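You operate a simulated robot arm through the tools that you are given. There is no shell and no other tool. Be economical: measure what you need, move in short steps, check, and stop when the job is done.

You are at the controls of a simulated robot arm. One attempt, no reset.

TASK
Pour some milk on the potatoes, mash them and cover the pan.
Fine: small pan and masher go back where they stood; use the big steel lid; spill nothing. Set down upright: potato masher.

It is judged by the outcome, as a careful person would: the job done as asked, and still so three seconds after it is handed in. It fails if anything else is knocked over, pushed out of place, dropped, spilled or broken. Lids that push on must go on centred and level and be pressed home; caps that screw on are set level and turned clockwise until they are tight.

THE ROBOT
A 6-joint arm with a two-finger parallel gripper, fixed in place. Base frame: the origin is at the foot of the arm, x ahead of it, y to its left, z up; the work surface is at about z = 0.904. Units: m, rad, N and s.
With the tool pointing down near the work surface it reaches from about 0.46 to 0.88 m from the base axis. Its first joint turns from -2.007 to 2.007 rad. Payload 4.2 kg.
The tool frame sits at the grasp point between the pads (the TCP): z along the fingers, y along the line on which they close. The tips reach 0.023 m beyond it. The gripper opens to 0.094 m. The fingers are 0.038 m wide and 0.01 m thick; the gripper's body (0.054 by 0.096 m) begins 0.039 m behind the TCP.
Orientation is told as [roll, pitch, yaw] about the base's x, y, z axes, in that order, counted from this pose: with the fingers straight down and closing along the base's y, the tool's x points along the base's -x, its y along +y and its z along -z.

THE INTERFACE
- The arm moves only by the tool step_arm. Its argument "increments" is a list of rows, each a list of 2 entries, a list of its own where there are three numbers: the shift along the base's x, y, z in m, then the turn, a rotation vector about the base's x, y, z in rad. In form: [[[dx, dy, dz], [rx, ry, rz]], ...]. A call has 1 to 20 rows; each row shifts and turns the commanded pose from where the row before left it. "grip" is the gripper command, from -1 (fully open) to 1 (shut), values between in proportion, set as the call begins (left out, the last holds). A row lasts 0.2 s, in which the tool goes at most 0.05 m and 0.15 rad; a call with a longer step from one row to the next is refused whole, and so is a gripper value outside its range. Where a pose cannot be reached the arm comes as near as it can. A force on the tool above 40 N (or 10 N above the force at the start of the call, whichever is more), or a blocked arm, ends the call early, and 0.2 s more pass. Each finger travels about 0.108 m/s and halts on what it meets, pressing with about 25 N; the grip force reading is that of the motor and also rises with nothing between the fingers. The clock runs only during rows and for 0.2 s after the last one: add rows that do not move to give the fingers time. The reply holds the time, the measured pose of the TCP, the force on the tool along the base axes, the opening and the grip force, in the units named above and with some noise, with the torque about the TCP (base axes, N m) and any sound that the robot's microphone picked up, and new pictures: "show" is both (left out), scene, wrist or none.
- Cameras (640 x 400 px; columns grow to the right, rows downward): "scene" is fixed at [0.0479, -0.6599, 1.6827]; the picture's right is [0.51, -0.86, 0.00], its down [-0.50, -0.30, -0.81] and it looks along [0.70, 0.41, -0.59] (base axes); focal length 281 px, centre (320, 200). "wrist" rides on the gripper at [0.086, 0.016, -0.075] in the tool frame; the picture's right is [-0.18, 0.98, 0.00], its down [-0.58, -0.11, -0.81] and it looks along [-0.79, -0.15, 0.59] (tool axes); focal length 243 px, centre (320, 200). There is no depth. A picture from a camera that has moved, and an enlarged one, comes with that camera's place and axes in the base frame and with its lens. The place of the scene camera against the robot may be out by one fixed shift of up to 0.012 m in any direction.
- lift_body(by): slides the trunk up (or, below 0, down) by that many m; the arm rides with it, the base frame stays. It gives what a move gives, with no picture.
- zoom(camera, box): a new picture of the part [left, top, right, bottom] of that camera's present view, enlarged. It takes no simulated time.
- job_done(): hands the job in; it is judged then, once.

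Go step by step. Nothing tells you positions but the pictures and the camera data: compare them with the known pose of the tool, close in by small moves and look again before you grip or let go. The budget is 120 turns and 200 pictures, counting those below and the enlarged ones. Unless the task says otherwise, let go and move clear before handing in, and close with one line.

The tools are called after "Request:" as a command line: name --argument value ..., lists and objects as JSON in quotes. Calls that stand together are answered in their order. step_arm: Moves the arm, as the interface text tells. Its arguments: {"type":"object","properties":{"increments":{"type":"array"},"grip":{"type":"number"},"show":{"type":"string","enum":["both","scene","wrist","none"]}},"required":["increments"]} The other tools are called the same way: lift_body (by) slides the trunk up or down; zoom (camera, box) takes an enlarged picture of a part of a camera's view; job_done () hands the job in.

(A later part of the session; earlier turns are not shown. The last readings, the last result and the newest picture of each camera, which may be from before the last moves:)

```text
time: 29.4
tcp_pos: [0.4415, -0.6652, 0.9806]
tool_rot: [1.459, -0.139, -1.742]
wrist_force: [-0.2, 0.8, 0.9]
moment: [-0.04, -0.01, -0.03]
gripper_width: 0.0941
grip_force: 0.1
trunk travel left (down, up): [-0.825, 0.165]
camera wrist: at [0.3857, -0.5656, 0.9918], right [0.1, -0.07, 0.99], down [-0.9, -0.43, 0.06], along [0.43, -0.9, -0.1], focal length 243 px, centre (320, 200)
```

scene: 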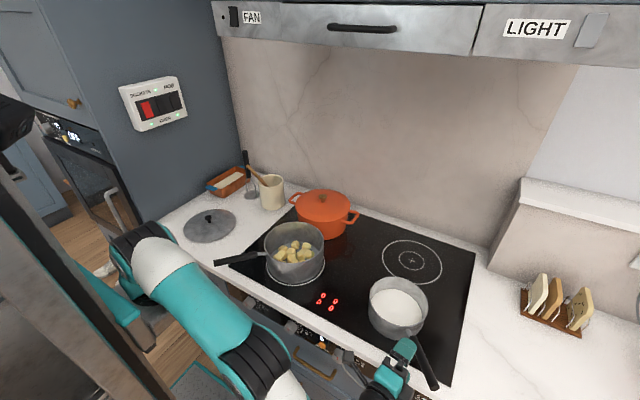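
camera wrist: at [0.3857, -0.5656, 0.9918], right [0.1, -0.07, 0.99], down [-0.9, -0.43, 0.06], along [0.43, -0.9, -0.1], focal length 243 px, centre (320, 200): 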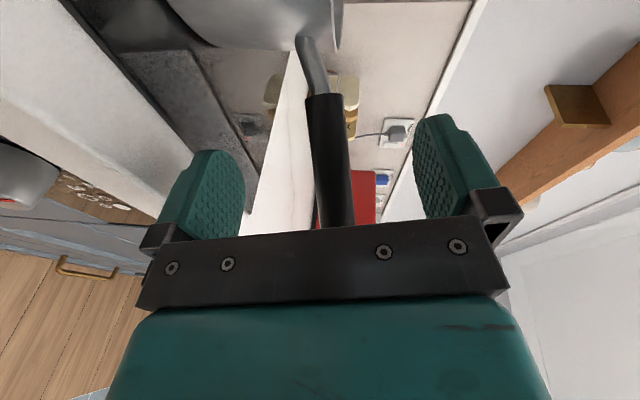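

Tracking is good and the handle is centred vertically. I'll move forward to the grasp point.

Request:
step_arm --increments '[[[0.014, -0.0036, 0], [0, 0, 0]], [[0.0135, -0.0036, 0], [0, 0, 0]], [[0, 0, 0], [0, 0, 0]]]'

Request:
zoom --camera "scene" --box '[340, 260, 480, 400]'

```text
time: 30.2
tcp_pos: [0.4689, -0.6721, 0.9818]
tool_rot: [1.456, -0.139, -1.741]
wrist_force: [0.0, 0.0, -1.4]
moment: [0.0, -0.01, 0.03]
gripper_width: 0.0939
grip_force: 0.0
trunk travel left (down, up): [-0.825, 0.165]
camera wrist: at [0.4135, -0.5721, 0.9917], right [0.1, -0.07, 0.99], down [-0.9, -0.43, 0.06], along [0.43, -0.9, -0.1], focal length 243 px, centre (320, 200)
```

scene: 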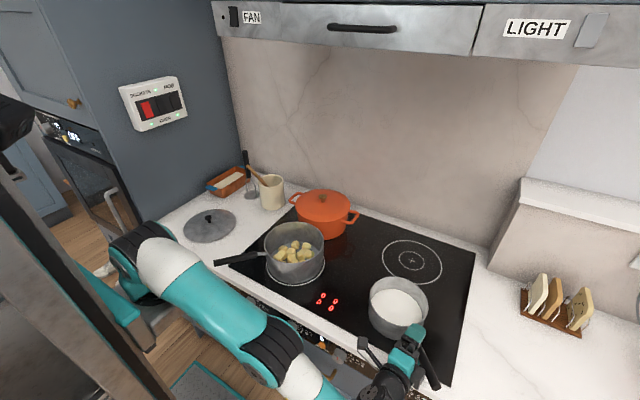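
wrist: 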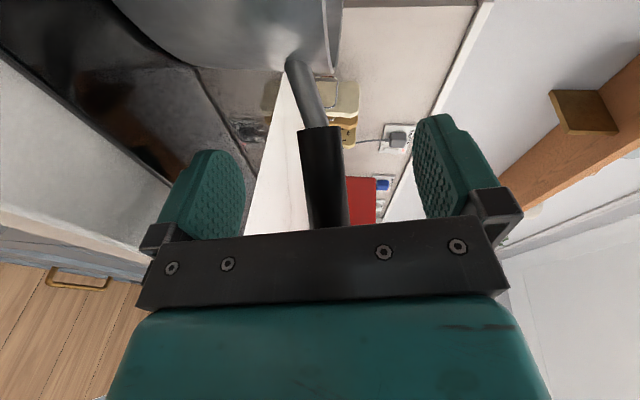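

```text
2.86 times, centred on (410, 330) of scene
camera zoom: at [0.0479, -0.6599, 1.6827], right [0.51, -0.86, 0.0], down [-0.5, -0.3, -0.81], along [0.7, 0.41, -0.59], focal length 804 px, centre (63, -171)
```

zoom: 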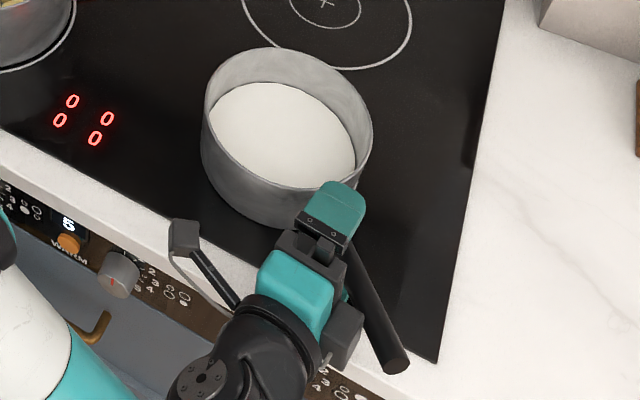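

Well placed around the handle, just outside the pan wall. Closing.

Request:
step_arm --increments '[[[0, 0, 0.001], [0, 0, 0]], [[0, 0, 0], [0, 0, 0]], [[0, 0, 0], [0, 0, 0]], [[0, 0, 0], [0, 0, 0]], [[0, 0, 0], [0, 0, 0]]]' --grip 1 --show "wrist"

Request:
step_arm --increments '[[[0, 0, 0.002], [0, 0, 0]], [[0, 0, 0.002], [0, 0, 0]], [[0, 0, 0.002], [0, 0, 0]], [[0, 0, 0], [0, 0, 0]]]' --show "wrist"

Request:
zoom --camera "scene" --box '[340, 260, 480, 400]'

```text
time: 31.4
tcp_pos: [0.4688, -0.6715, 0.9812]
tool_rot: [1.456, -0.138, -1.739]
wrist_force: [0.7, 0.5, 0.2]
moment: [-0.42, 0.7, 0.05]
gripper_width: 0.022
grip_force: 25.4
trunk travel left (down, up): [-0.825, 0.165]
camera wrist: at [0.4135, -0.5717, 0.9917], right [0.1, -0.07, 0.99], down [-0.9, -0.43, 0.06], along [0.43, -0.9, -0.1], focal length 243 px, centre (320, 200)
```

wrist: 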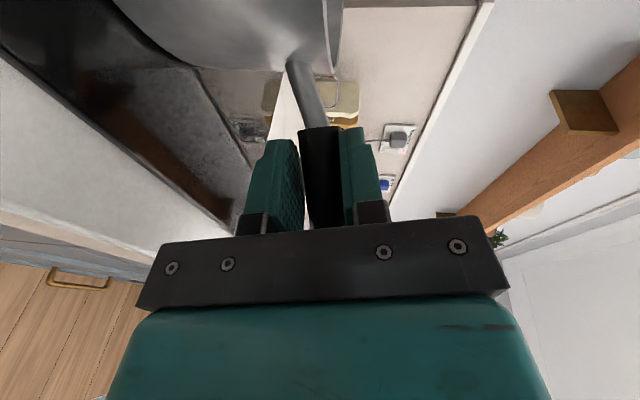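

```text
time: 32.4
tcp_pos: [0.468, -0.6718, 0.9867]
tool_rot: [1.457, -0.139, -1.741]
wrist_force: [0.2, -0.1, -7.7]
moment: [-0.47, 0.79, 0.03]
gripper_width: 0.0229
grip_force: 25.2
trunk travel left (down, up): [-0.825, 0.165]
camera wrist: at [0.4131, -0.572, 0.9972], right [0.1, -0.07, 0.99], down [-0.9, -0.43, 0.06], along [0.43, -0.9, -0.1], focal length 243 px, centre (320, 200)
```

wrist: 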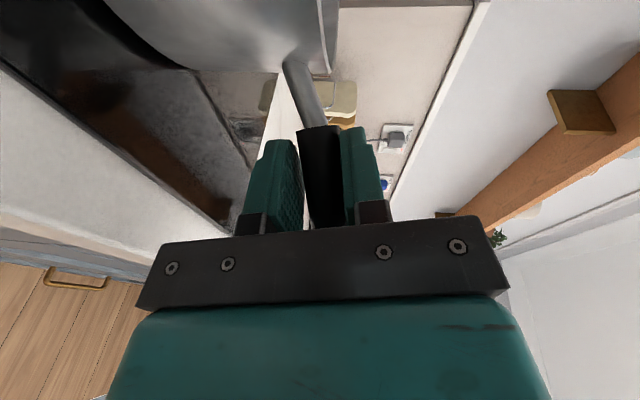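

```text
2.86 times, centred on (410, 330) of scene
camera zoom: at [0.0479, -0.6599, 1.6827], right [0.51, -0.86, 0.0], down [-0.5, -0.3, -0.81], along [0.7, 0.41, -0.59], focal length 804 px, centre (63, -171)
```

zoom: 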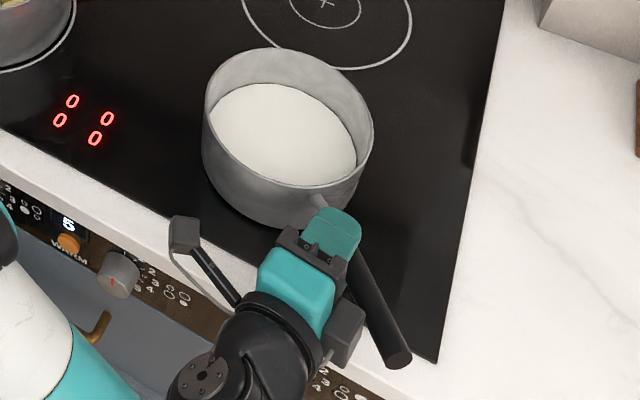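

The load is ~7.7 N with the fingers carrying the torque. I'll lift a bit more and check that it's level.

Request:
step_arm --increments '[[[0, 0, 0.004], [0, 0, 0]], [[0, 0, 0.004], [0, 0, 0]], [[0, 0, 0.004], [0, 0, 0]], [[0, 0, 0.004], [0, 0, 0]], [[0, 0, 0], [0, 0, 0]]]' --show "wrist"

Request:
zoom --camera "scene" --box '[340, 260, 480, 400]'

```text
time: 33.6
tcp_pos: [0.4681, -0.6715, 1.0032]
tool_rot: [1.457, -0.138, -1.74]
wrist_force: [0.3, 0.2, -9.3]
moment: [-0.51, 0.86, -0.02]
gripper_width: 0.0241
grip_force: 25.0
trunk travel left (down, up): [-0.825, 0.165]
camera wrist: at [0.4124, -0.5726, 1.0134], right [0.1, -0.07, 0.99], down [-0.9, -0.43, 0.06], along [0.43, -0.9, -0.1], focal length 243 px, centre (320, 200)
```

wrist: 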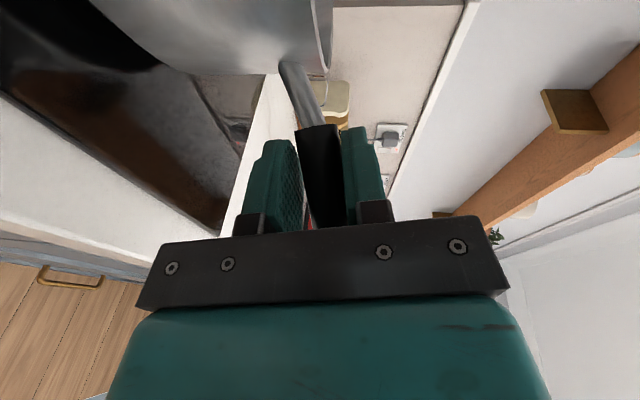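

```text
2.86 times, centred on (410, 330) of scene
camera zoom: at [0.0479, -0.6599, 1.6827], right [0.51, -0.86, 0.0], down [-0.5, -0.3, -0.81], along [0.7, 0.41, -0.59], focal length 804 px, centre (63, -171)
```

zoom: 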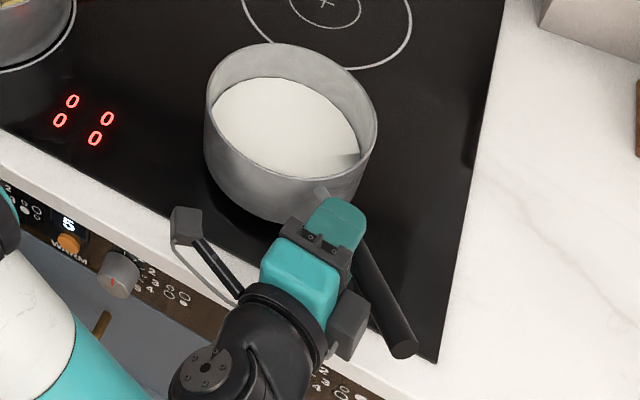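

The pan is just about airborne (~9.5 N) and drooped a few degrees as the pads seated. I'll tilt the tool back to level it and lift a bit more, watching the opening.

Request:
step_arm --increments '[[[0, 0, 0.004], [0.012, -0.017, 0]], [[0, 0, 0.004], [0.012, -0.017, 0]], [[0, 0, 0.004], [0.012, -0.017, 0]], [[0, 0, 0], [0, 0, 0]], [[0, 0, 0], [0, 0, 0]]]' --show "wrist"

Request:
zoom --camera "scene" --box '[340, 260, 480, 400]'

```text
time: 34.8
tcp_pos: [0.4689, -0.6715, 1.0146]
tool_rot: [1.5, -0.095, -1.745]
wrist_force: [-0.3, -0.1, -9.4]
moment: [-0.54, 0.85, 0.0]
gripper_width: 0.0248
grip_force: 25.2
trunk travel left (down, up): [-0.825, 0.165]
camera wrist: at [0.4122, -0.5727, 1.0259], right [0.05, -0.1, 0.99], down [-0.9, -0.43, 0.0], along [0.43, -0.9, -0.11], focal length 243 px, centre (320, 200)
```

wrist: 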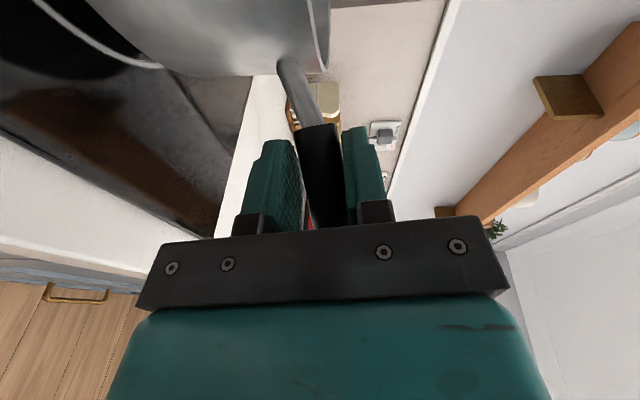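

```text
2.86 times, centred on (410, 330) of scene
camera zoom: at [0.0479, -0.6599, 1.6827], right [0.51, -0.86, 0.0], down [-0.5, -0.3, -0.81], along [0.7, 0.41, -0.59], focal length 804 px, centre (63, -171)
```

zoom: 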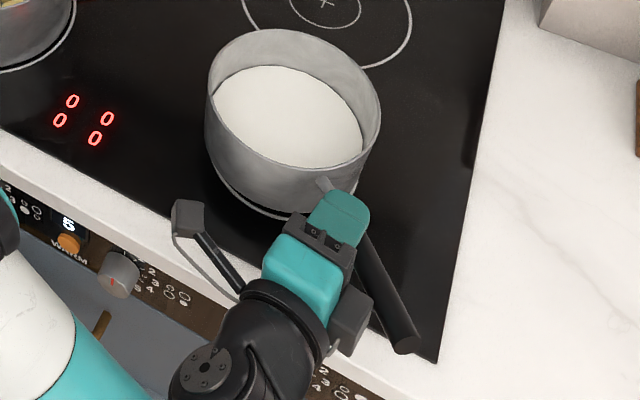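

The pan is airborne, level and steady, with its burner ring visible underneath. I'll pour over the far lip, which keeps the load on the pads. First, lift.

Request:
step_arm --increments '[[[0, 0, 0.006], [0, 0, 0]], [[0, 0, 0.01], [0, 0, 0]], [[0, 0, 0.014], [0, 0, 0]], [[0, 0, 0.015], [0, 0, 0]], [[0, 0, 0.015], [0, 0, 0]], [[0, 0, 0.015], [0, 0, 0]], [[0, 0, 0.015], [0, 0, 0]], [[0, 0, 0.015], [0, 0, 0]], [[0, 0, 0.015], [0, 0, 0]], [[0, 0, 0.015], [0, 0, 0]], [[0, 0, 0.014], [0, 0, 0]], [[0, 0, 0.01], [0, 0, 0]], [[0, 0, 0.006], [0, 0, 0]], [[0, 0, 0], [0, 0, 0]]]'

Request:
zoom --camera "scene" --box '[340, 220, 480, 360]'

```text
time: 37.8
tcp_pos: [0.4697, -0.6729, 1.179]
tool_rot: [1.501, -0.095, -1.744]
wrist_force: [-0.7, -0.2, -9.6]
moment: [-0.54, 0.9, 0.0]
gripper_width: 0.0249
grip_force: 25.5
trunk travel left (down, up): [-0.825, 0.165]
camera wrist: at [0.4138, -0.5741, 1.1911], right [0.05, -0.1, 0.99], down [-0.9, -0.43, 0.0], along [0.43, -0.89, -0.11], focal length 243 px, centre (320, 200)
```

scene: 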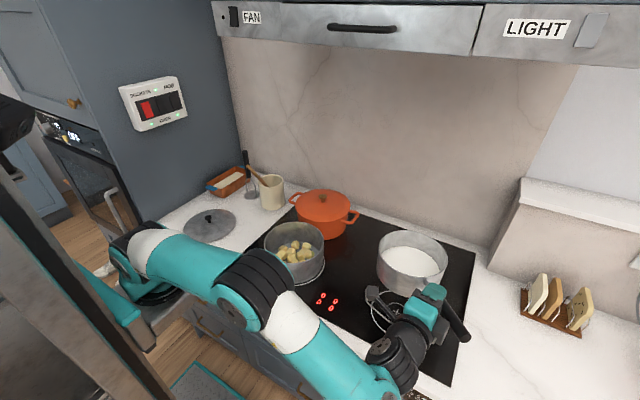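
wrist: 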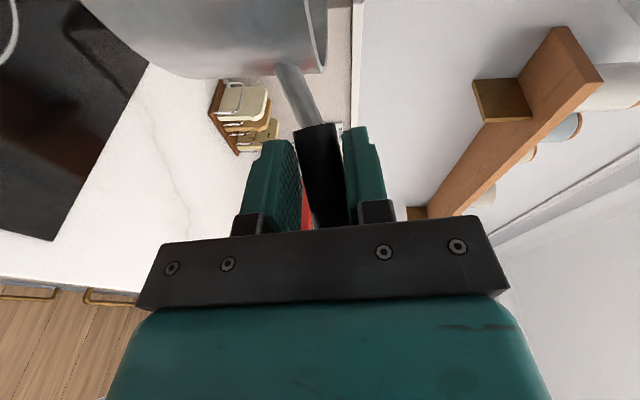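

```text
2.86 times, centred on (410, 290) of scene
camera zoom: at [0.0479, -0.6599, 1.6827], right [0.51, -0.86, 0.0], down [-0.5, -0.3, -0.81], along [0.7, 0.41, -0.59], focal length 804 px, centre (63, -57)
```

zoom: 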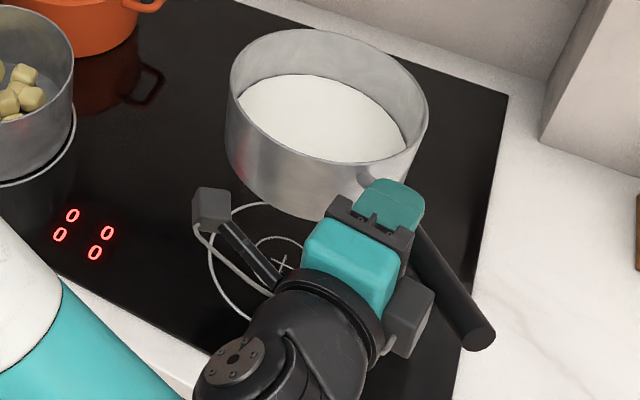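

It holds steadily at 9.6 N. Now I'll carry it slowly to beside the potato pan while yawing +0.4.

Request:
step_arm --increments '[[[0.001, 0.006, 0], [0, 0, 0.01]], [[0.0015, 0.012, 0], [0, 0, 0.02]], [[0.002, 0.016, 0], [0, 0, 0.022]], [[0.002, 0.017, 0], [0, 0, 0.022]], [[0.002, 0.017, 0], [0, 0, 0.022]], [[0.002, 0.017, 0], [0, 0, 0.022]], [[0.002, 0.017, 0], [0, 0, 0.022]], [[0.002, 0.017, 0], [0, 0, 0.022]], [[0.002, 0.017, 0], [0, 0, 0.022]], [[0.002, 0.017, 0], [0, 0, 0.022]], [[0.002, 0.017, 0], [0, 0, 0.022]], [[0.002, 0.017, 0], [0, 0, 0.022]], [[0.002, 0.017, 0], [0, 0, 0.022]], [[0.002, 0.017, 0], [0, 0, 0.022]], [[0.002, 0.016, 0], [0, 0, 0.022]], [[0.002, 0.015, 0], [0, 0, 0.022]], [[0.002, 0.012, 0], [0, 0, 0.022]], [[0.002, 0.01, 0], [0, 0, 0.02]], [[0.0005, 0.006, 0], [0, 0, 0.01]], [[0, 0, 0], [0, 0, 0]]]'

Request:
zoom --camera "scene" --box '[240, 190, 400, 350]'

```text
time: 42.0
tcp_pos: [0.5992, -0.3983, 1.193]
tool_rot: [1.488, -0.095, -1.355]
wrist_force: [-0.8, 0.1, -8.6]
moment: [-0.77, 0.56, 0.04]
gripper_width: 0.0257
grip_force: 24.6
out of reach, approached as far as the arm can: row 6, 7, 8, 9, 10, 11, 12, 13, 14, 15, 16, 17, 18, 19
trunk travel left (down, up): [-0.825, 0.165]
camera wrist: at [0.5108, -0.3287, 1.2061], right [0.1, -0.07, 0.99], down [-0.67, -0.74, 0.01], along [0.74, -0.67, -0.12], focal length 243 px, centre (320, 200)
```

scene: 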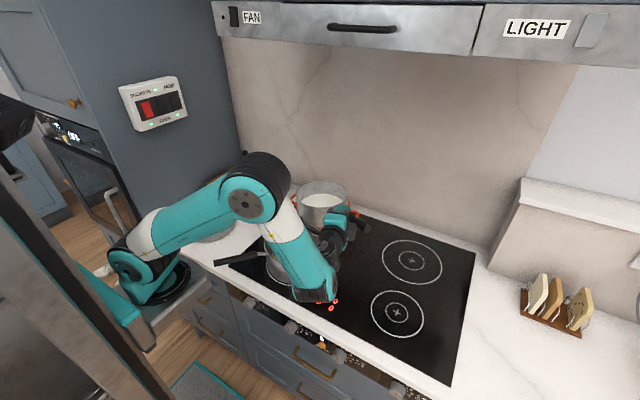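
wrist: 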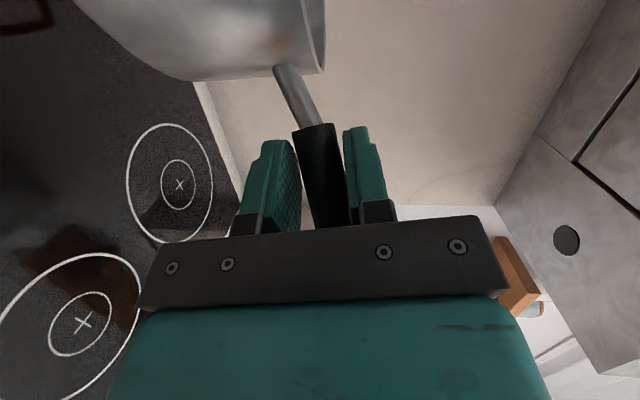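

```text
2.50 times, centred on (320, 270) of scene
camera zoom: at [0.0479, -0.6599, 1.6827], right [0.51, -0.86, 0.0], down [-0.5, -0.3, -0.81], along [0.7, 0.41, -0.59], focal length 703 px, centre (320, 25)
```

zoom: 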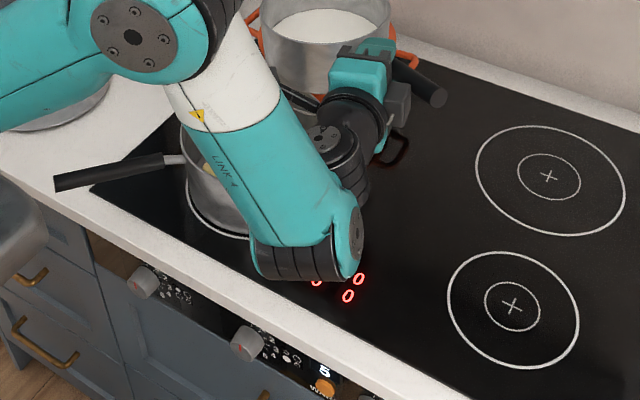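

The arm couldn't fold that close, so the TCP stopped at (0.599,-0.398) with the pan level. Yawing a further +0.4 in place points the pan at the potato pan with more reach, so I'll do that.

Request:
step_arm --increments '[[[0, 0, 0], [0, 0, 0.015]], [[0, 0, 0], [0, 0, 0.03]], [[0, 0, 0], [0, 0, 0.035]], [[0, 0, 0], [0, 0, 0.035]], [[0, 0, 0], [0, 0, 0.035]], [[0, 0, 0], [0, 0, 0.035]], [[0, 0, 0], [0, 0, 0.035]], [[0, 0, 0], [0, 0, 0.035]], [[0, 0, 0], [0, 0, 0.035]], [[0, 0, 0], [0, 0, 0.035]], [[0, 0, 0], [0, 0, 0.035]], [[0, 0, 0], [0, 0, 0.025]], [[0, 0, 0], [0, 0, 0.015]], [[0, 0, 0], [0, 0, 0]]]'

Request:
zoom --camera "scene" --box '[240, 170, 400, 330]'

```text
time: 45.0
tcp_pos: [0.6741, -0.3625, 1.193]
tool_rot: [1.441, -0.096, -1.027]
wrist_force: [-0.7, -0.4, -8.6]
moment: [-0.97, 0.25, 0.0]
gripper_width: 0.0257
grip_force: 25.0
out of reach, approached as far as the arm can: row 2, 3, 4, 5, 7, 8, 9, 10, 12
trunk travel left (down, up): [-0.825, 0.165]
camera wrist: at [0.5673, -0.324, 1.2086], right [0.15, -0.01, 0.99], down [-0.4, -0.92, 0.05], along [0.9, -0.4, -0.15], focal length 243 px, centre (320, 200)
```

scene: 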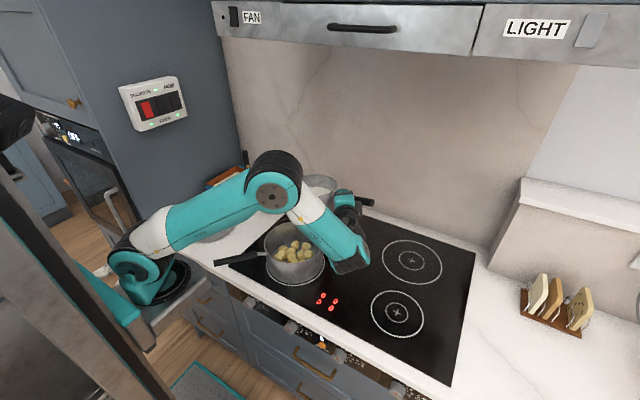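
wrist: 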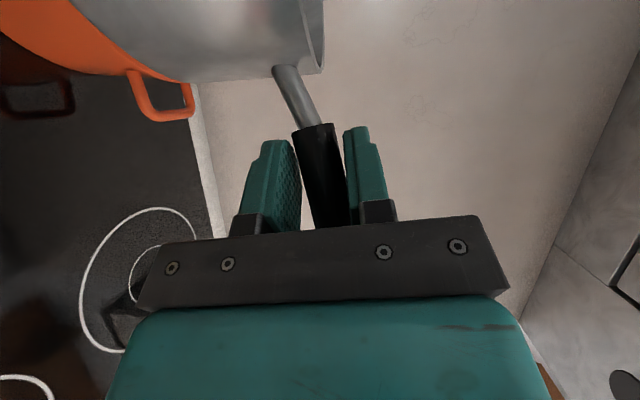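

```text
2.50 times, centred on (320, 250) of scene
camera zoom: at [0.0479, -0.6599, 1.6827], right [0.51, -0.86, 0.0], down [-0.5, -0.3, -0.81], along [0.7, 0.41, -0.59], focal length 703 px, centre (320, 75)
```

zoom: 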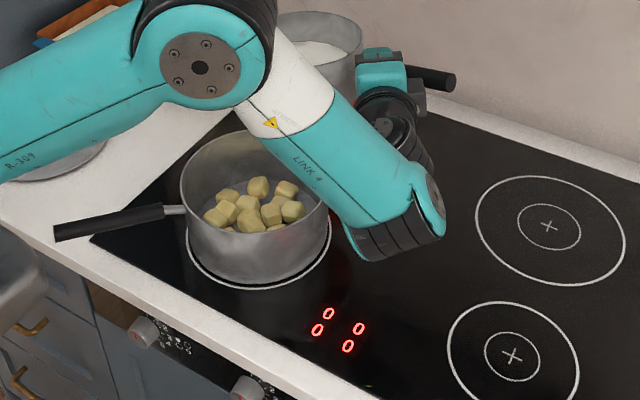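

A wrist joint is at its limit when the tool is yawed too far from radial. I'll go the other way: tool pointing along +x, with the TCP near (0.476,-0.346).

Request:
step_arm --increments '[[[-0.005, 0, 0], [0, 0, -0.02]], [[-0.008, 0, 0], [0, 0, -0.03]], [[-0.011, 0.001, 0], [0, 0, -0.036]], [[-0.013, 0.001, 0], [0, 0, -0.036]], [[-0.013, 0.001, 0], [0, 0, -0.036]], [[-0.013, 0.001, 0], [0, 0, -0.036]], [[-0.013, 0.001, 0], [0, 0, -0.036]], [[-0.013, 0.001, 0], [0, 0, -0.036]], [[-0.013, 0.001, 0], [0, 0, -0.036]], [[-0.013, 0.001, 0], [0, 0, -0.036]], [[-0.013, 0.001, 0], [0, 0, -0.036]], [[-0.013, 0.001, 0], [0, 0, -0.036]], [[-0.013, 0.001, 0], [0, 0, -0.036]], [[-0.013, 0.001, 0], [0, 0, -0.036]], [[-0.013, 0.001, 0], [0, 0, -0.036]], [[-0.012, 0.001, 0], [0, 0, -0.025]], [[-0.008, 0.001, 0], [0, 0, -0.015]], [[-0.005, 0.001, 0], [0, 0, 0]], [[0, 0, 0], [0, 0, 0]]]'

Request:
zoom --camera "scene" --box '[240, 170, 400, 330]'

```text
time: 49.0
tcp_pos: [0.4751, -0.3616, 1.193]
tool_rot: [1.462, -0.094, -1.555]
wrist_force: [-0.1, 0.3, -9.4]
moment: [-0.68, 0.7, -0.01]
gripper_width: 0.0265
grip_force: 25.3
out of reach, approached as far as the arm can: row 1, 2, 14, 15, 16, 17
trunk travel left (down, up): [-0.825, 0.165]
camera wrist: at [0.4028, -0.2748, 1.2091], right [0.11, -0.09, 0.99], down [-0.8, -0.59, 0.03], along [0.58, -0.8, -0.14], focal length 243 px, centre (320, 200)
```

scene: 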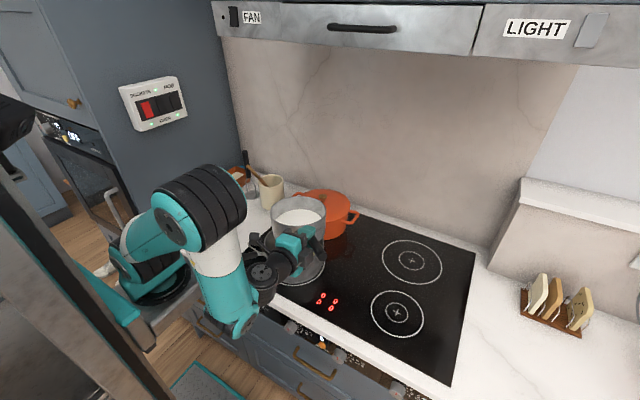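
wrist: 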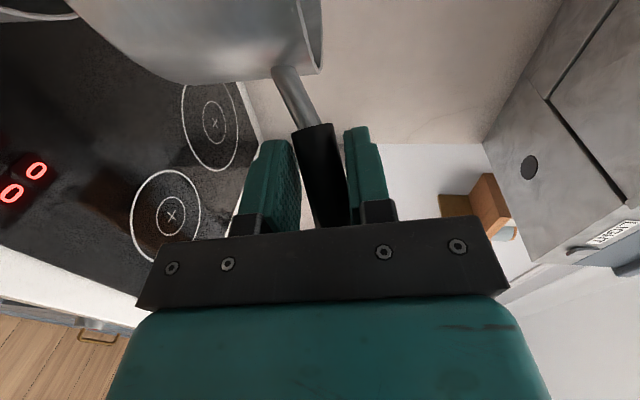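

```text
2.50 times, centred on (320, 250) of scene
camera zoom: at [0.0479, -0.6599, 1.6827], right [0.51, -0.86, 0.0], down [-0.5, -0.3, -0.81], along [0.7, 0.41, -0.59], focal length 703 px, centre (320, 75)
```

zoom: 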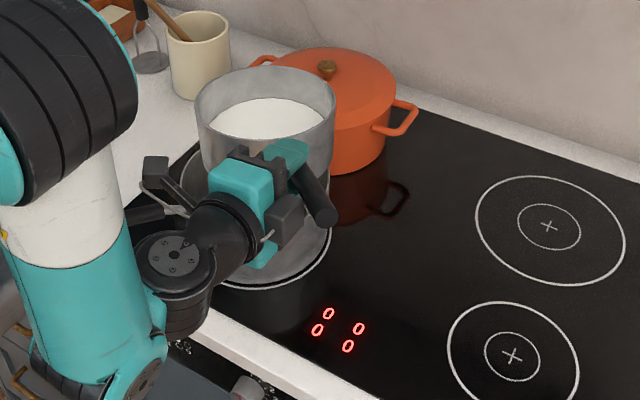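

The pan's far lip now sits over the potato pan. I'll begin tipping it forward, up to ~0.36 rad, and look.

Request:
step_arm --increments '[[[0, 0, 0], [-0.0284, 0.0282, 0]], [[0, 0, 0], [-0.0284, 0.0282, 0]], [[0, 0, 0], [-0.0284, 0.0282, 0]], [[0, 0, 0], [-0.0284, 0.0282, 0]], [[0, 0, 0], [-0.0284, 0.0282, 0]], [[0, 0, 0], [-0.0284, 0.0282, 0]], [[0, 0, 0], [-0.0284, 0.0282, 0]], [[0, 0, 0], [-0.0284, 0.0282, 0]], [[0, 0, 0], [-0.0284, 0.0282, 0]]]' --show "scene"

Request:
zoom --camera "scene" --box '[240, 170, 370, 300]'

```text
time: 51.0
tcp_pos: [0.4757, -0.3648, 1.1951]
tool_rot: [1.197, -0.343, -1.496]
wrist_force: [-1.1, -0.3, -9.6]
moment: [-0.51, 0.63, 0.02]
gripper_width: 0.0265
grip_force: 25.4
out of reach, approached as far as the arm can: row 1, 8
trunk travel left (down, up): [-0.825, 0.165]
```

scene: 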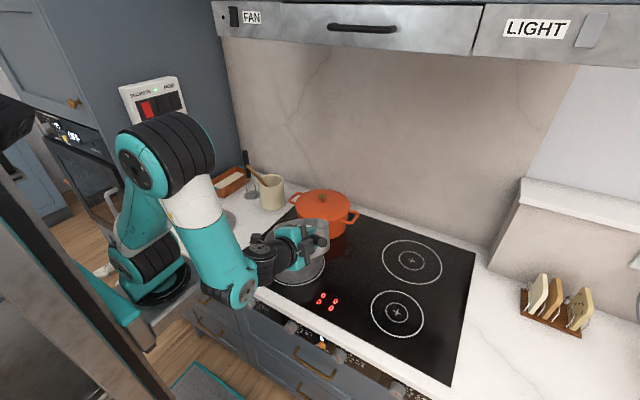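

```text
3.08 times, centred on (305, 235) of scene
camera zoom: at [0.0479, -0.6599, 1.6827], right [0.51, -0.86, 0.0], down [-0.5, -0.3, -0.81], along [0.7, 0.41, -0.59], focal length 866 px, centre (366, 92)
```

zoom: 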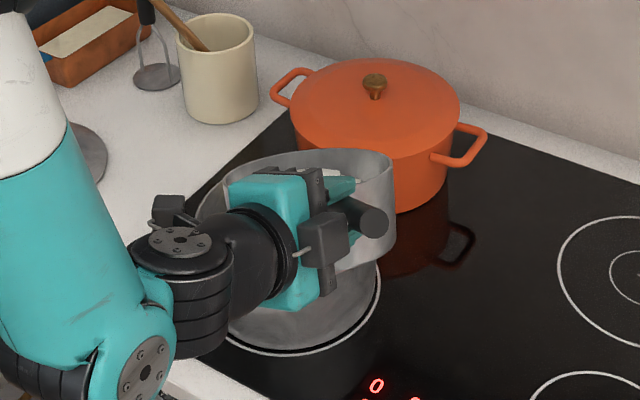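

The lip is still over the potato pan and no milk has left yet (9.6 N). I'll tip a little more, watching the weight.

Request:
step_arm --increments '[[[0, 0, 0], [-0.0284, 0.0282, 0]], [[0, 0, 0], [-0.0284, 0.0282, 0]], [[0, 0, 0], [0, 0, 0]]]' --show "wrist"

Request:
step_arm --increments '[[[0, 0, 0], [-0.0284, 0.0282, 0]], [[0, 0, 0], [-0.0142, 0.0141, 0]], [[0, 0, 0], [0, 0, 0]]]' --show "scene"

Request:
zoom --camera "scene" --box '[240, 170, 370, 300]'

```text
time: 51.8
tcp_pos: [0.4766, -0.3664, 1.1953]
tool_rot: [1.131, -0.393, -1.471]
wrist_force: [-0.6, -0.2, -10.0]
moment: [-0.48, 0.5, 0.02]
gripper_width: 0.0266
grip_force: 24.9
trunk travel left (down, up): [-0.825, 0.165]
camera wrist: at [0.4072, -0.2753, 1.2033], right [0.4, 0.21, 0.89], down [-0.73, -0.52, 0.45], along [0.56, -0.83, -0.05], focal length 243 px, centre (320, 200)
```

wrist: 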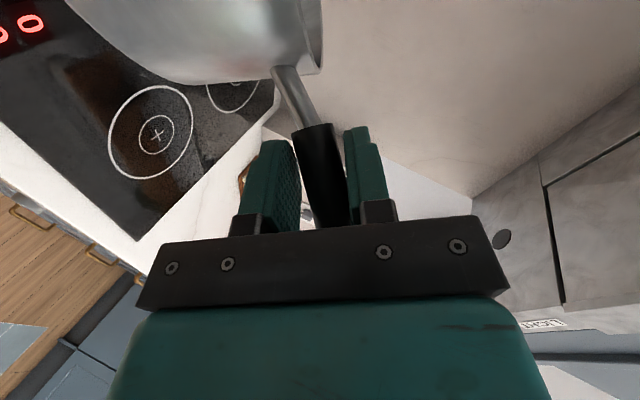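

```text
time: 52.6
tcp_pos: [0.4762, -0.3671, 1.1958]
tool_rot: [1.079, -0.431, -1.454]
wrist_force: [0.4, 0.5, -8.7]
moment: [-0.43, 0.5, -0.02]
gripper_width: 0.0264
grip_force: 24.8
trunk travel left (down, up): [-0.825, 0.165]
```

scene: 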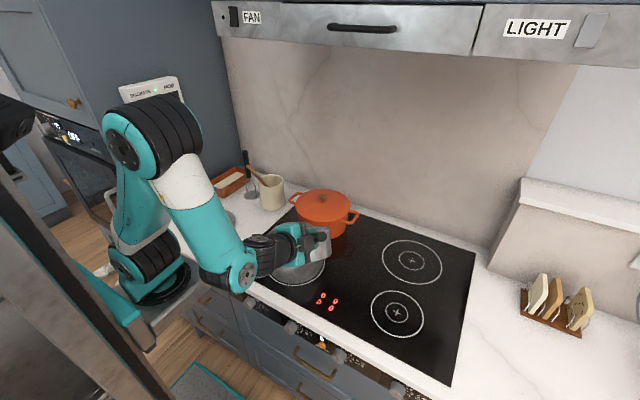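

```text
3.08 times, centred on (305, 235) of scene
camera zoom: at [0.0479, -0.6599, 1.6827], right [0.51, -0.86, 0.0], down [-0.5, -0.3, -0.81], along [0.7, 0.41, -0.59], focal length 866 px, centre (366, 92)
```

zoom: 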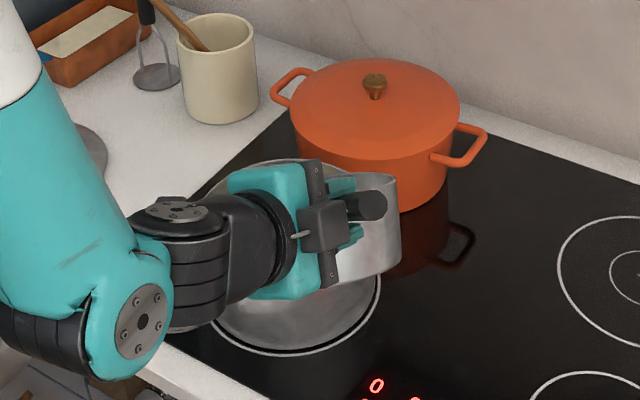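

Request:
step_arm --increments '[[[0, 0, 0], [0, 0, 0]], [[0, 0, 0], [0, 0, 0]]]' --show "none"

Request:
step_arm --increments '[[[0, 0, 0], [-0.0284, 0.0282, 0]], [[0, 0, 0], [-0.0142, 0.0141, 0]], [[0, 0, 0], [0, 0, 0]]]' --show "scene"

Request:
zoom --camera "scene" --box '[250, 190, 350, 280]'

```text
time: 53.2
tcp_pos: [0.4746, -0.3668, 1.1955]
tool_rot: [1.078, -0.432, -1.453]
wrist_force: [-0.2, -0.1, -8.9]
moment: [-0.43, 0.48, 0.0]
gripper_width: 0.0263
grip_force: 25.0
trunk travel left (down, up): [-0.825, 0.165]
```

```text
time: 54.0
tcp_pos: [0.4757, -0.3671, 1.1957]
tool_rot: [1.027, -0.468, -1.431]
wrist_force: [-0.3, -0.1, -8.8]
moment: [-0.42, 0.45, 0.02]
gripper_width: 0.0261
grip_force: 24.6
trunk travel left (down, up): [-0.825, 0.165]
```

scene: 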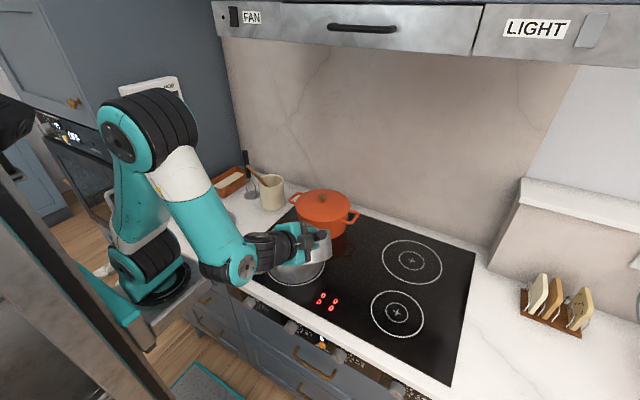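

```text
4.44 times, centred on (300, 235) of scene
camera zoom: at [0.0479, -0.6599, 1.6827], right [0.51, -0.86, 0.0], down [-0.5, -0.3, -0.81], along [0.7, 0.41, -0.59], focal length 1250 px, centre (409, 44)
```

zoom: 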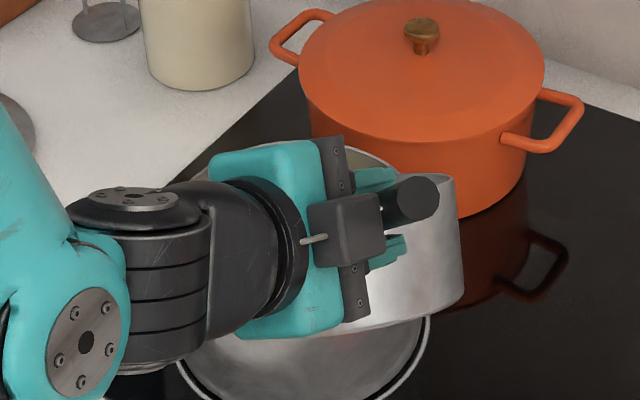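

Request:
step_arm --increments '[[[0, 0, 0], [-0.0284, 0.0282, 0]], [[0, 0, 0], [-0.0284, 0.0282, 0]], [[0, 0, 0], [0, 0, 0]], [[0, 0, 0], [0, 0, 0]]]' --show "scene"

Request:
step_arm --increments '[[[0, 0, 0], [0, 0, 0]], [[0, 0, 0], [0, 0, 0]]]' --show "wrist"

Request:
zoom --camera "scene" --box '[250, 190, 350, 280]'

```text
time: 55.0
tcp_pos: [0.4762, -0.3681, 1.1952]
tool_rot: [0.955, -0.517, -1.396]
wrist_force: [0.1, 0.5, -8.3]
moment: [-0.45, 0.47, 0.0]
gripper_width: 0.022
grip_force: 24.7
out of reach, approached as far as the arm can: row 2
trunk travel left (down, up): [-0.825, 0.165]
```

scene: 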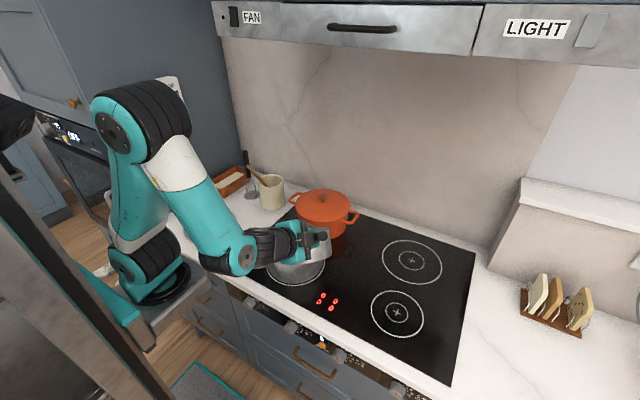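

```text
time: 55.6
tcp_pos: [0.4764, -0.369, 1.1949]
tool_rot: [0.955, -0.517, -1.397]
wrist_force: [0.0, -0.8, -9.5]
moment: [-0.44, 0.46, 0.0]
gripper_width: 0.0219
grip_force: 24.6
trunk travel left (down, up): [-0.825, 0.165]
camera wrist: at [0.4092, -0.2759, 1.2002], right [0.52, 0.33, 0.79], down [-0.65, -0.44, 0.61], along [0.55, -0.83, -0.01], focal length 243 px, centre (320, 200)
```

wrist: 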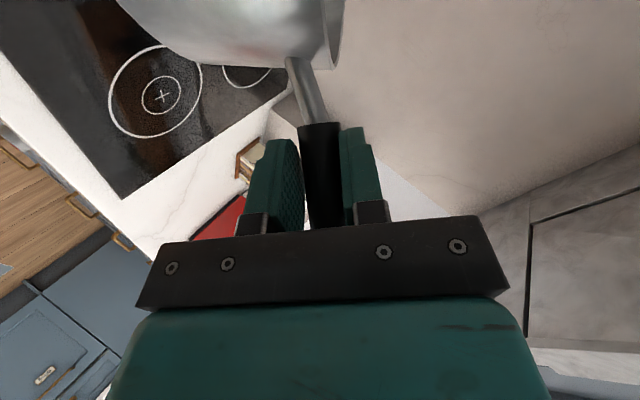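

```text
4.44 times, centred on (300, 235) of scene
camera zoom: at [0.0479, -0.6599, 1.6827], right [0.51, -0.86, 0.0], down [-0.5, -0.3, -0.81], along [0.7, 0.41, -0.59], focal length 1250 px, centre (409, 44)
```

zoom: 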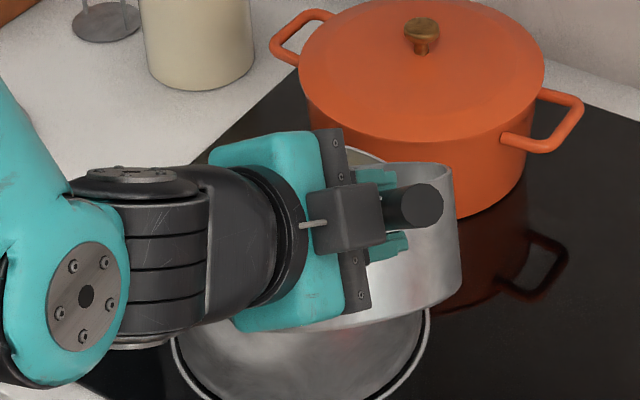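

The grip has reseated (22 mm). I can't see the milk from here, so I'll tip back to level and look at the surface in the pan.

Request:
step_arm --increments '[[[0, 0, 0], [0.0345, -0.0342, 0]], [[0, 0, 0], [0.0345, -0.0342, 0]], [[0, 0, 0], [0.0345, -0.0342, 0]], [[0, 0, 0], [0.0345, -0.0342, 0]], [[0, 0, 0], [0.0345, -0.0342, 0]], [[0, 0, 0], [0.0345, -0.0342, 0]], [[0, 0, 0], [0.0345, -0.0342, 0]], [[0, 0, 0], [0.0345, -0.0342, 0]], [[0, 0, 0], [0.0345, -0.0342, 0]], [[0, 0, 0], [0.0345, -0.0342, 0]], [[0, 0, 0], [0.0345, -0.0342, 0]], [[0, 0, 0], [0.0345, -0.0342, 0]], [[0, 0, 0], [0, 0, 0]]]' --show "scene"

Request:
zoom --camera "scene" --box '[250, 180, 350, 270]'

```text
time: 58.4
tcp_pos: [0.4782, -0.3679, 1.1951]
tool_rot: [1.426, -0.136, -1.554]
wrist_force: [0.4, -0.4, -8.7]
moment: [-0.72, 0.72, -0.02]
gripper_width: 0.0231
grip_force: 24.8
trunk travel left (down, up): [-0.825, 0.165]
```

scene: 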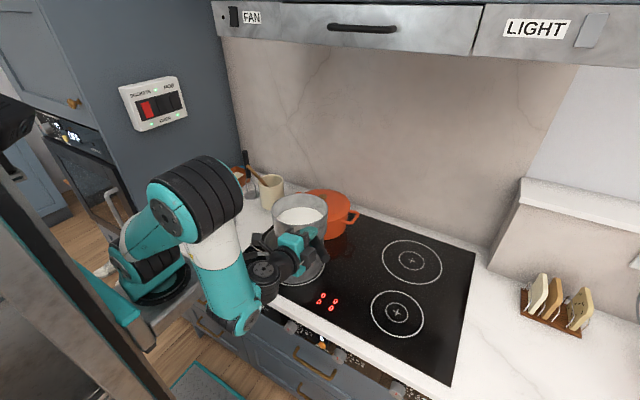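

```text
4.44 times, centred on (300, 225) of scene
camera zoom: at [0.0479, -0.6599, 1.6827], right [0.51, -0.86, 0.0], down [-0.5, -0.3, -0.81], along [0.7, 0.41, -0.59], focal length 1250 px, centre (409, 89)
```

zoom: 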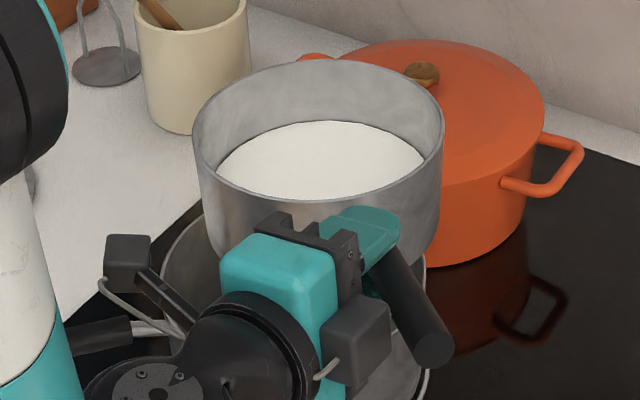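

The level has dropped a few mm and the weight fell about 0.7 N, so some milk went in. I'll carry the pan back above its burner and then inspect the potato pan.

Request:
step_arm --increments '[[[0, -0.004, 0], [0, 0, -0.01]], [[0, -0.008, 0], [0, 0, -0.02]], [[0, -0.012, 0], [0, 0, -0.025]], [[0, -0.015, 0], [0, 0, -0.025]], [[0, -0.017, 0], [0, 0, -0.025]], [[0, -0.017, 0], [0, 0, -0.025]], [[0, -0.017, 0], [0, 0, -0.025]], [[0, -0.017, 0], [0, 0, -0.025]], [[0, -0.017, 0], [0, 0, -0.02]], [[0, -0.017, 0], [0, 0, -0.015]], [[0, -0.017, 0], [0, 0, -0.01]], [[0, -0.017, 0], [0, 0, 0]], [[0, -0.017, 0], [0, 0, 0]], [[0, -0.017, 0], [0, 0, 0]], [[0, -0.017, 0], [0, 0, 0]], [[0, -0.017, 0], [0, 0, 0]], [[0, -0.017, 0], [0, 0, 0]], [[0, -0.015, 0], [0, 0, 0]], [[0, -0.01, 0], [0, 0, 0]], [[0, -0.004, 0], [0, 0, 0]]]'

Request:
zoom --camera "scene" --box '[250, 200, 340, 290]'

Request:
zoom --camera "scene" --box '[340, 220, 480, 360]'

```text
time: 62.6
tcp_pos: [0.4776, -0.6566, 1.1963]
tool_rot: [1.425, -0.134, -1.778]
wrist_force: [-0.3, 0.2, -8.9]
moment: [-0.5, 0.86, -0.02]
gripper_width: 0.0244
grip_force: 24.6
trunk travel left (down, up): [-0.825, 0.165]
camera wrist: at [0.4265, -0.555, 1.2095], right [0.13, -0.08, 0.99], down [-0.91, -0.4, 0.09], along [0.38, -0.92, -0.12], focal length 243 px, centre (320, 200)
```

scene: 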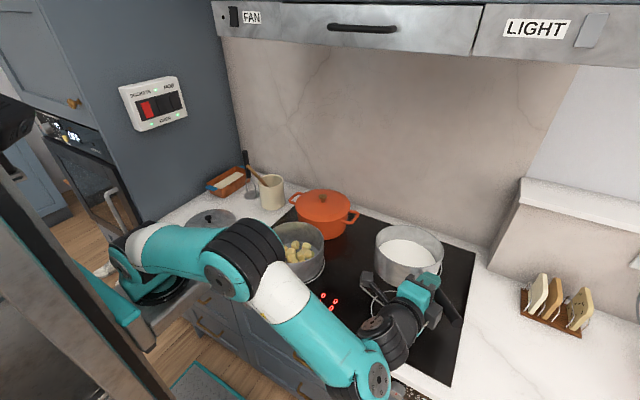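
wrist: 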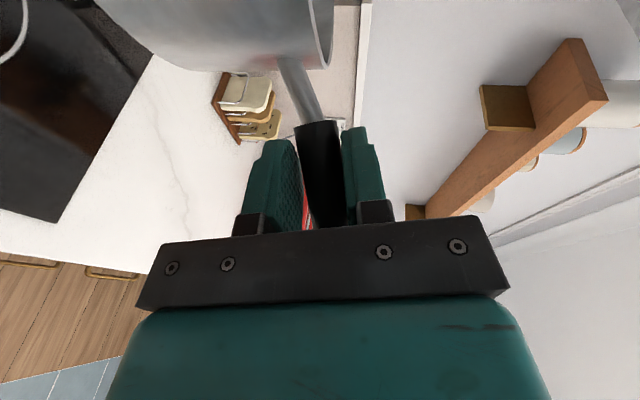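

```text
4.44 times, centred on (295, 245) of scene
camera zoom: at [0.0479, -0.6599, 1.6827], right [0.51, -0.86, 0.0], down [-0.5, -0.3, -0.81], along [0.7, 0.41, -0.59], focal length 1250 px, centre (431, 0)
```

zoom: 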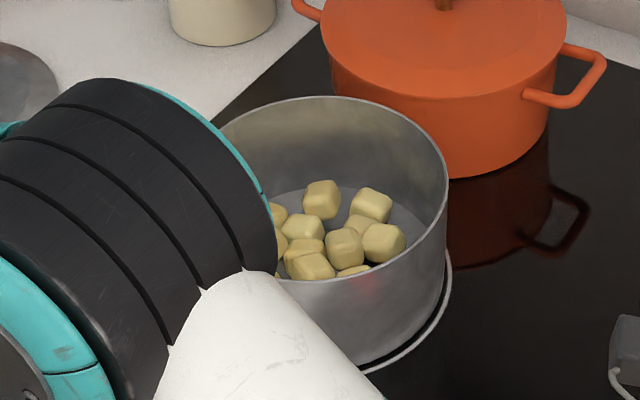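

```text
2.86 times, centred on (410, 290) of scene
camera zoom: at [0.0479, -0.6599, 1.6827], right [0.51, -0.86, 0.0], down [-0.5, -0.3, -0.81], along [0.7, 0.41, -0.59], focal length 804 px, centre (63, -57)
```

zoom: 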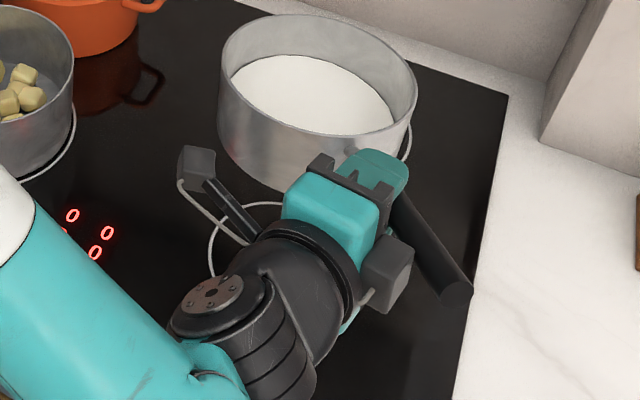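

The potato pan doesn't clearly show milk, so I'll take closer looks to judge.

Request:
zoom --camera "scene" --box '[280, 225, 320, 270]'

Request:
zoom --camera "scene" --box '[370, 215, 450, 275]'

```text
8.89 times, centred on (300, 248) of scene
camera zoom: at [0.0479, -0.6599, 1.6827], right [0.51, -0.86, 0.0], down [-0.5, -0.3, -0.81], along [0.7, 0.41, -0.59], focal length 2501 px, centre (498, -222)
```

zoom: 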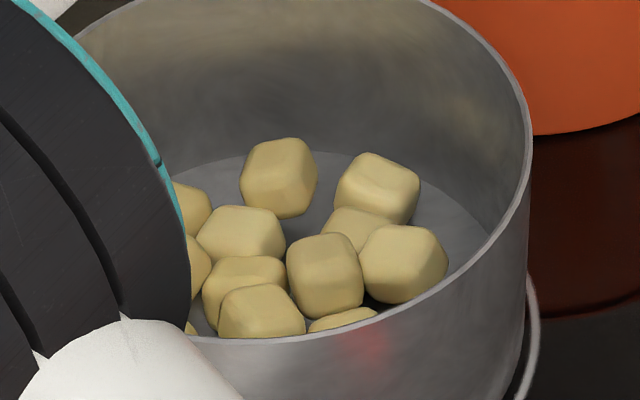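

```text
6.67 times, centred on (410, 245) of scene
camera zoom: at [0.0479, -0.6599, 1.6827], right [0.51, -0.86, 0.0], down [-0.5, -0.3, -0.81], along [0.7, 0.41, -0.59], focal length 1875 px, centre (-280, -100)
```

zoom: 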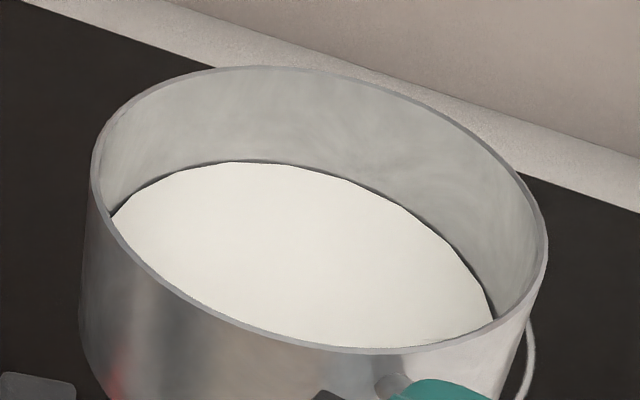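

No milk has gone in yet: the surface sits ~4 cm below the rim, so it needs a steeper tilt. I'll go back by the same path and tip further.

Request:
step_arm --increments '[[[0, 0.004, 0.001], [0, 0, 0]], [[0, 0.01, 0.001], [0, 0, 0]], [[0, 0.015, 0.001], [0, 0, 0]], [[0, 0.017, 0.001], [0, 0, 0]], [[0, 0.017, 0.001], [0, 0, 0]], [[0, 0.017, 0.001], [0, 0, 0]], [[0, 0.017, 0.001], [0, 0, 0]], [[0, 0.017, 0.001], [0, 0, 0]], [[0, 0.017, 0.001], [0, 0, 0]], [[0, 0.017, 0.001], [0, 0, 0.01]], [[0, 0.017, 0.001], [0, 0, 0.015]], [[0, 0.017, 0.001], [0, 0, 0.02]], [[0, 0.017, 0.001], [0, 0, 0.025]], [[0, 0.017, 0.001], [0, 0, 0.025]], [[0, 0.017, 0.001], [0, 0, 0.025]], [[0, 0.017, 0.001], [0, 0, 0.025]], [[0, 0.015, 0.001], [0, 0, 0.025]], [[0, 0.012, 0.001], [0, 0, 0.025]], [[0, 0.008, 0.001], [0, 0, 0.02]], [[0, 0.004, 0.001], [0, 0, 0.01]]]' --show "none"

Request:
step_arm --increments '[[[0, 0, 0], [-0.034, 0.034, 0]], [[0, 0, 0], [-0.034, 0.034, 0]], [[0, 0, 0], [-0.034, 0.034, 0]], [[0, 0, 0], [-0.034, 0.034, 0]], [[0, 0, 0], [-0.034, 0.034, 0]], [[0, 0, 0], [-0.034, 0.034, 0]], [[0, 0, 0], [-0.034, 0.034, 0]], [[0, 0, 0], [-0.034, 0.034, 0]], [[0, 0, 0], [-0.034, 0.034, 0]], [[0.005, 0.007, 0], [-0.034, 0.034, 0]], [[0.005, 0.008, 0], [-0.034, 0.034, 0]], [[0.005, 0.008, 0], [-0.034, 0.034, 0]], [[0, 0, 0], [0, 0, 0]]]' --show "scene"

Request:
zoom --camera "scene" --box '[250, 190, 350, 280]'

```text
time: 66.8
tcp_pos: [0.4771, -0.3674, 1.2153]
tool_rot: [1.426, -0.135, -1.553]
wrist_force: [-1.0, -0.4, -9.1]
moment: [-0.67, 0.75, -0.04]
gripper_width: 0.0246
grip_force: 24.9
trunk travel left (down, up): [-0.825, 0.165]
```

```text
time: 69.6
tcp_pos: [0.4966, -0.3524, 1.2185]
tool_rot: [0.957, -0.508, -1.397]
wrist_force: [-0.1, 0.0, -9.9]
moment: [-0.46, 0.51, 0.0]
gripper_width: 0.0218
grip_force: 25.5
out of reach, approached as far as the arm can: row 11, 12
trunk travel left (down, up): [-0.825, 0.165]
```

scene: 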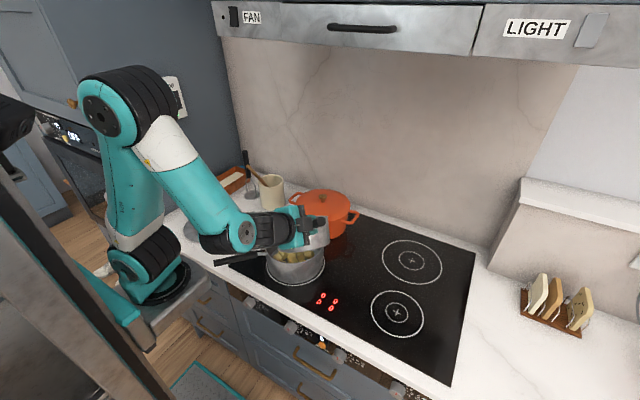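

```text
4.44 times, centred on (300, 235) of scene
camera zoom: at [0.0479, -0.6599, 1.6827], right [0.51, -0.86, 0.0], down [-0.5, -0.3, -0.81], along [0.7, 0.41, -0.59], focal length 1250 px, centre (409, 44)
```

zoom: 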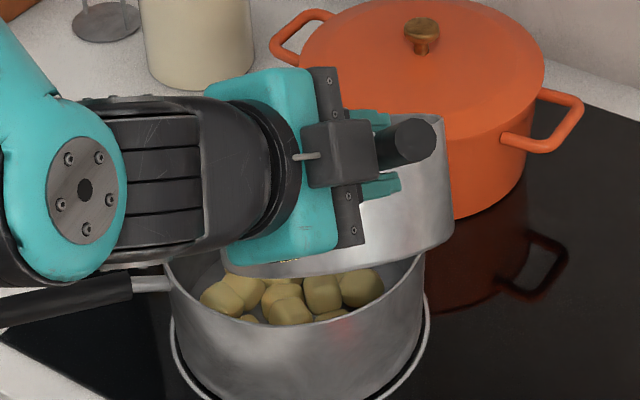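

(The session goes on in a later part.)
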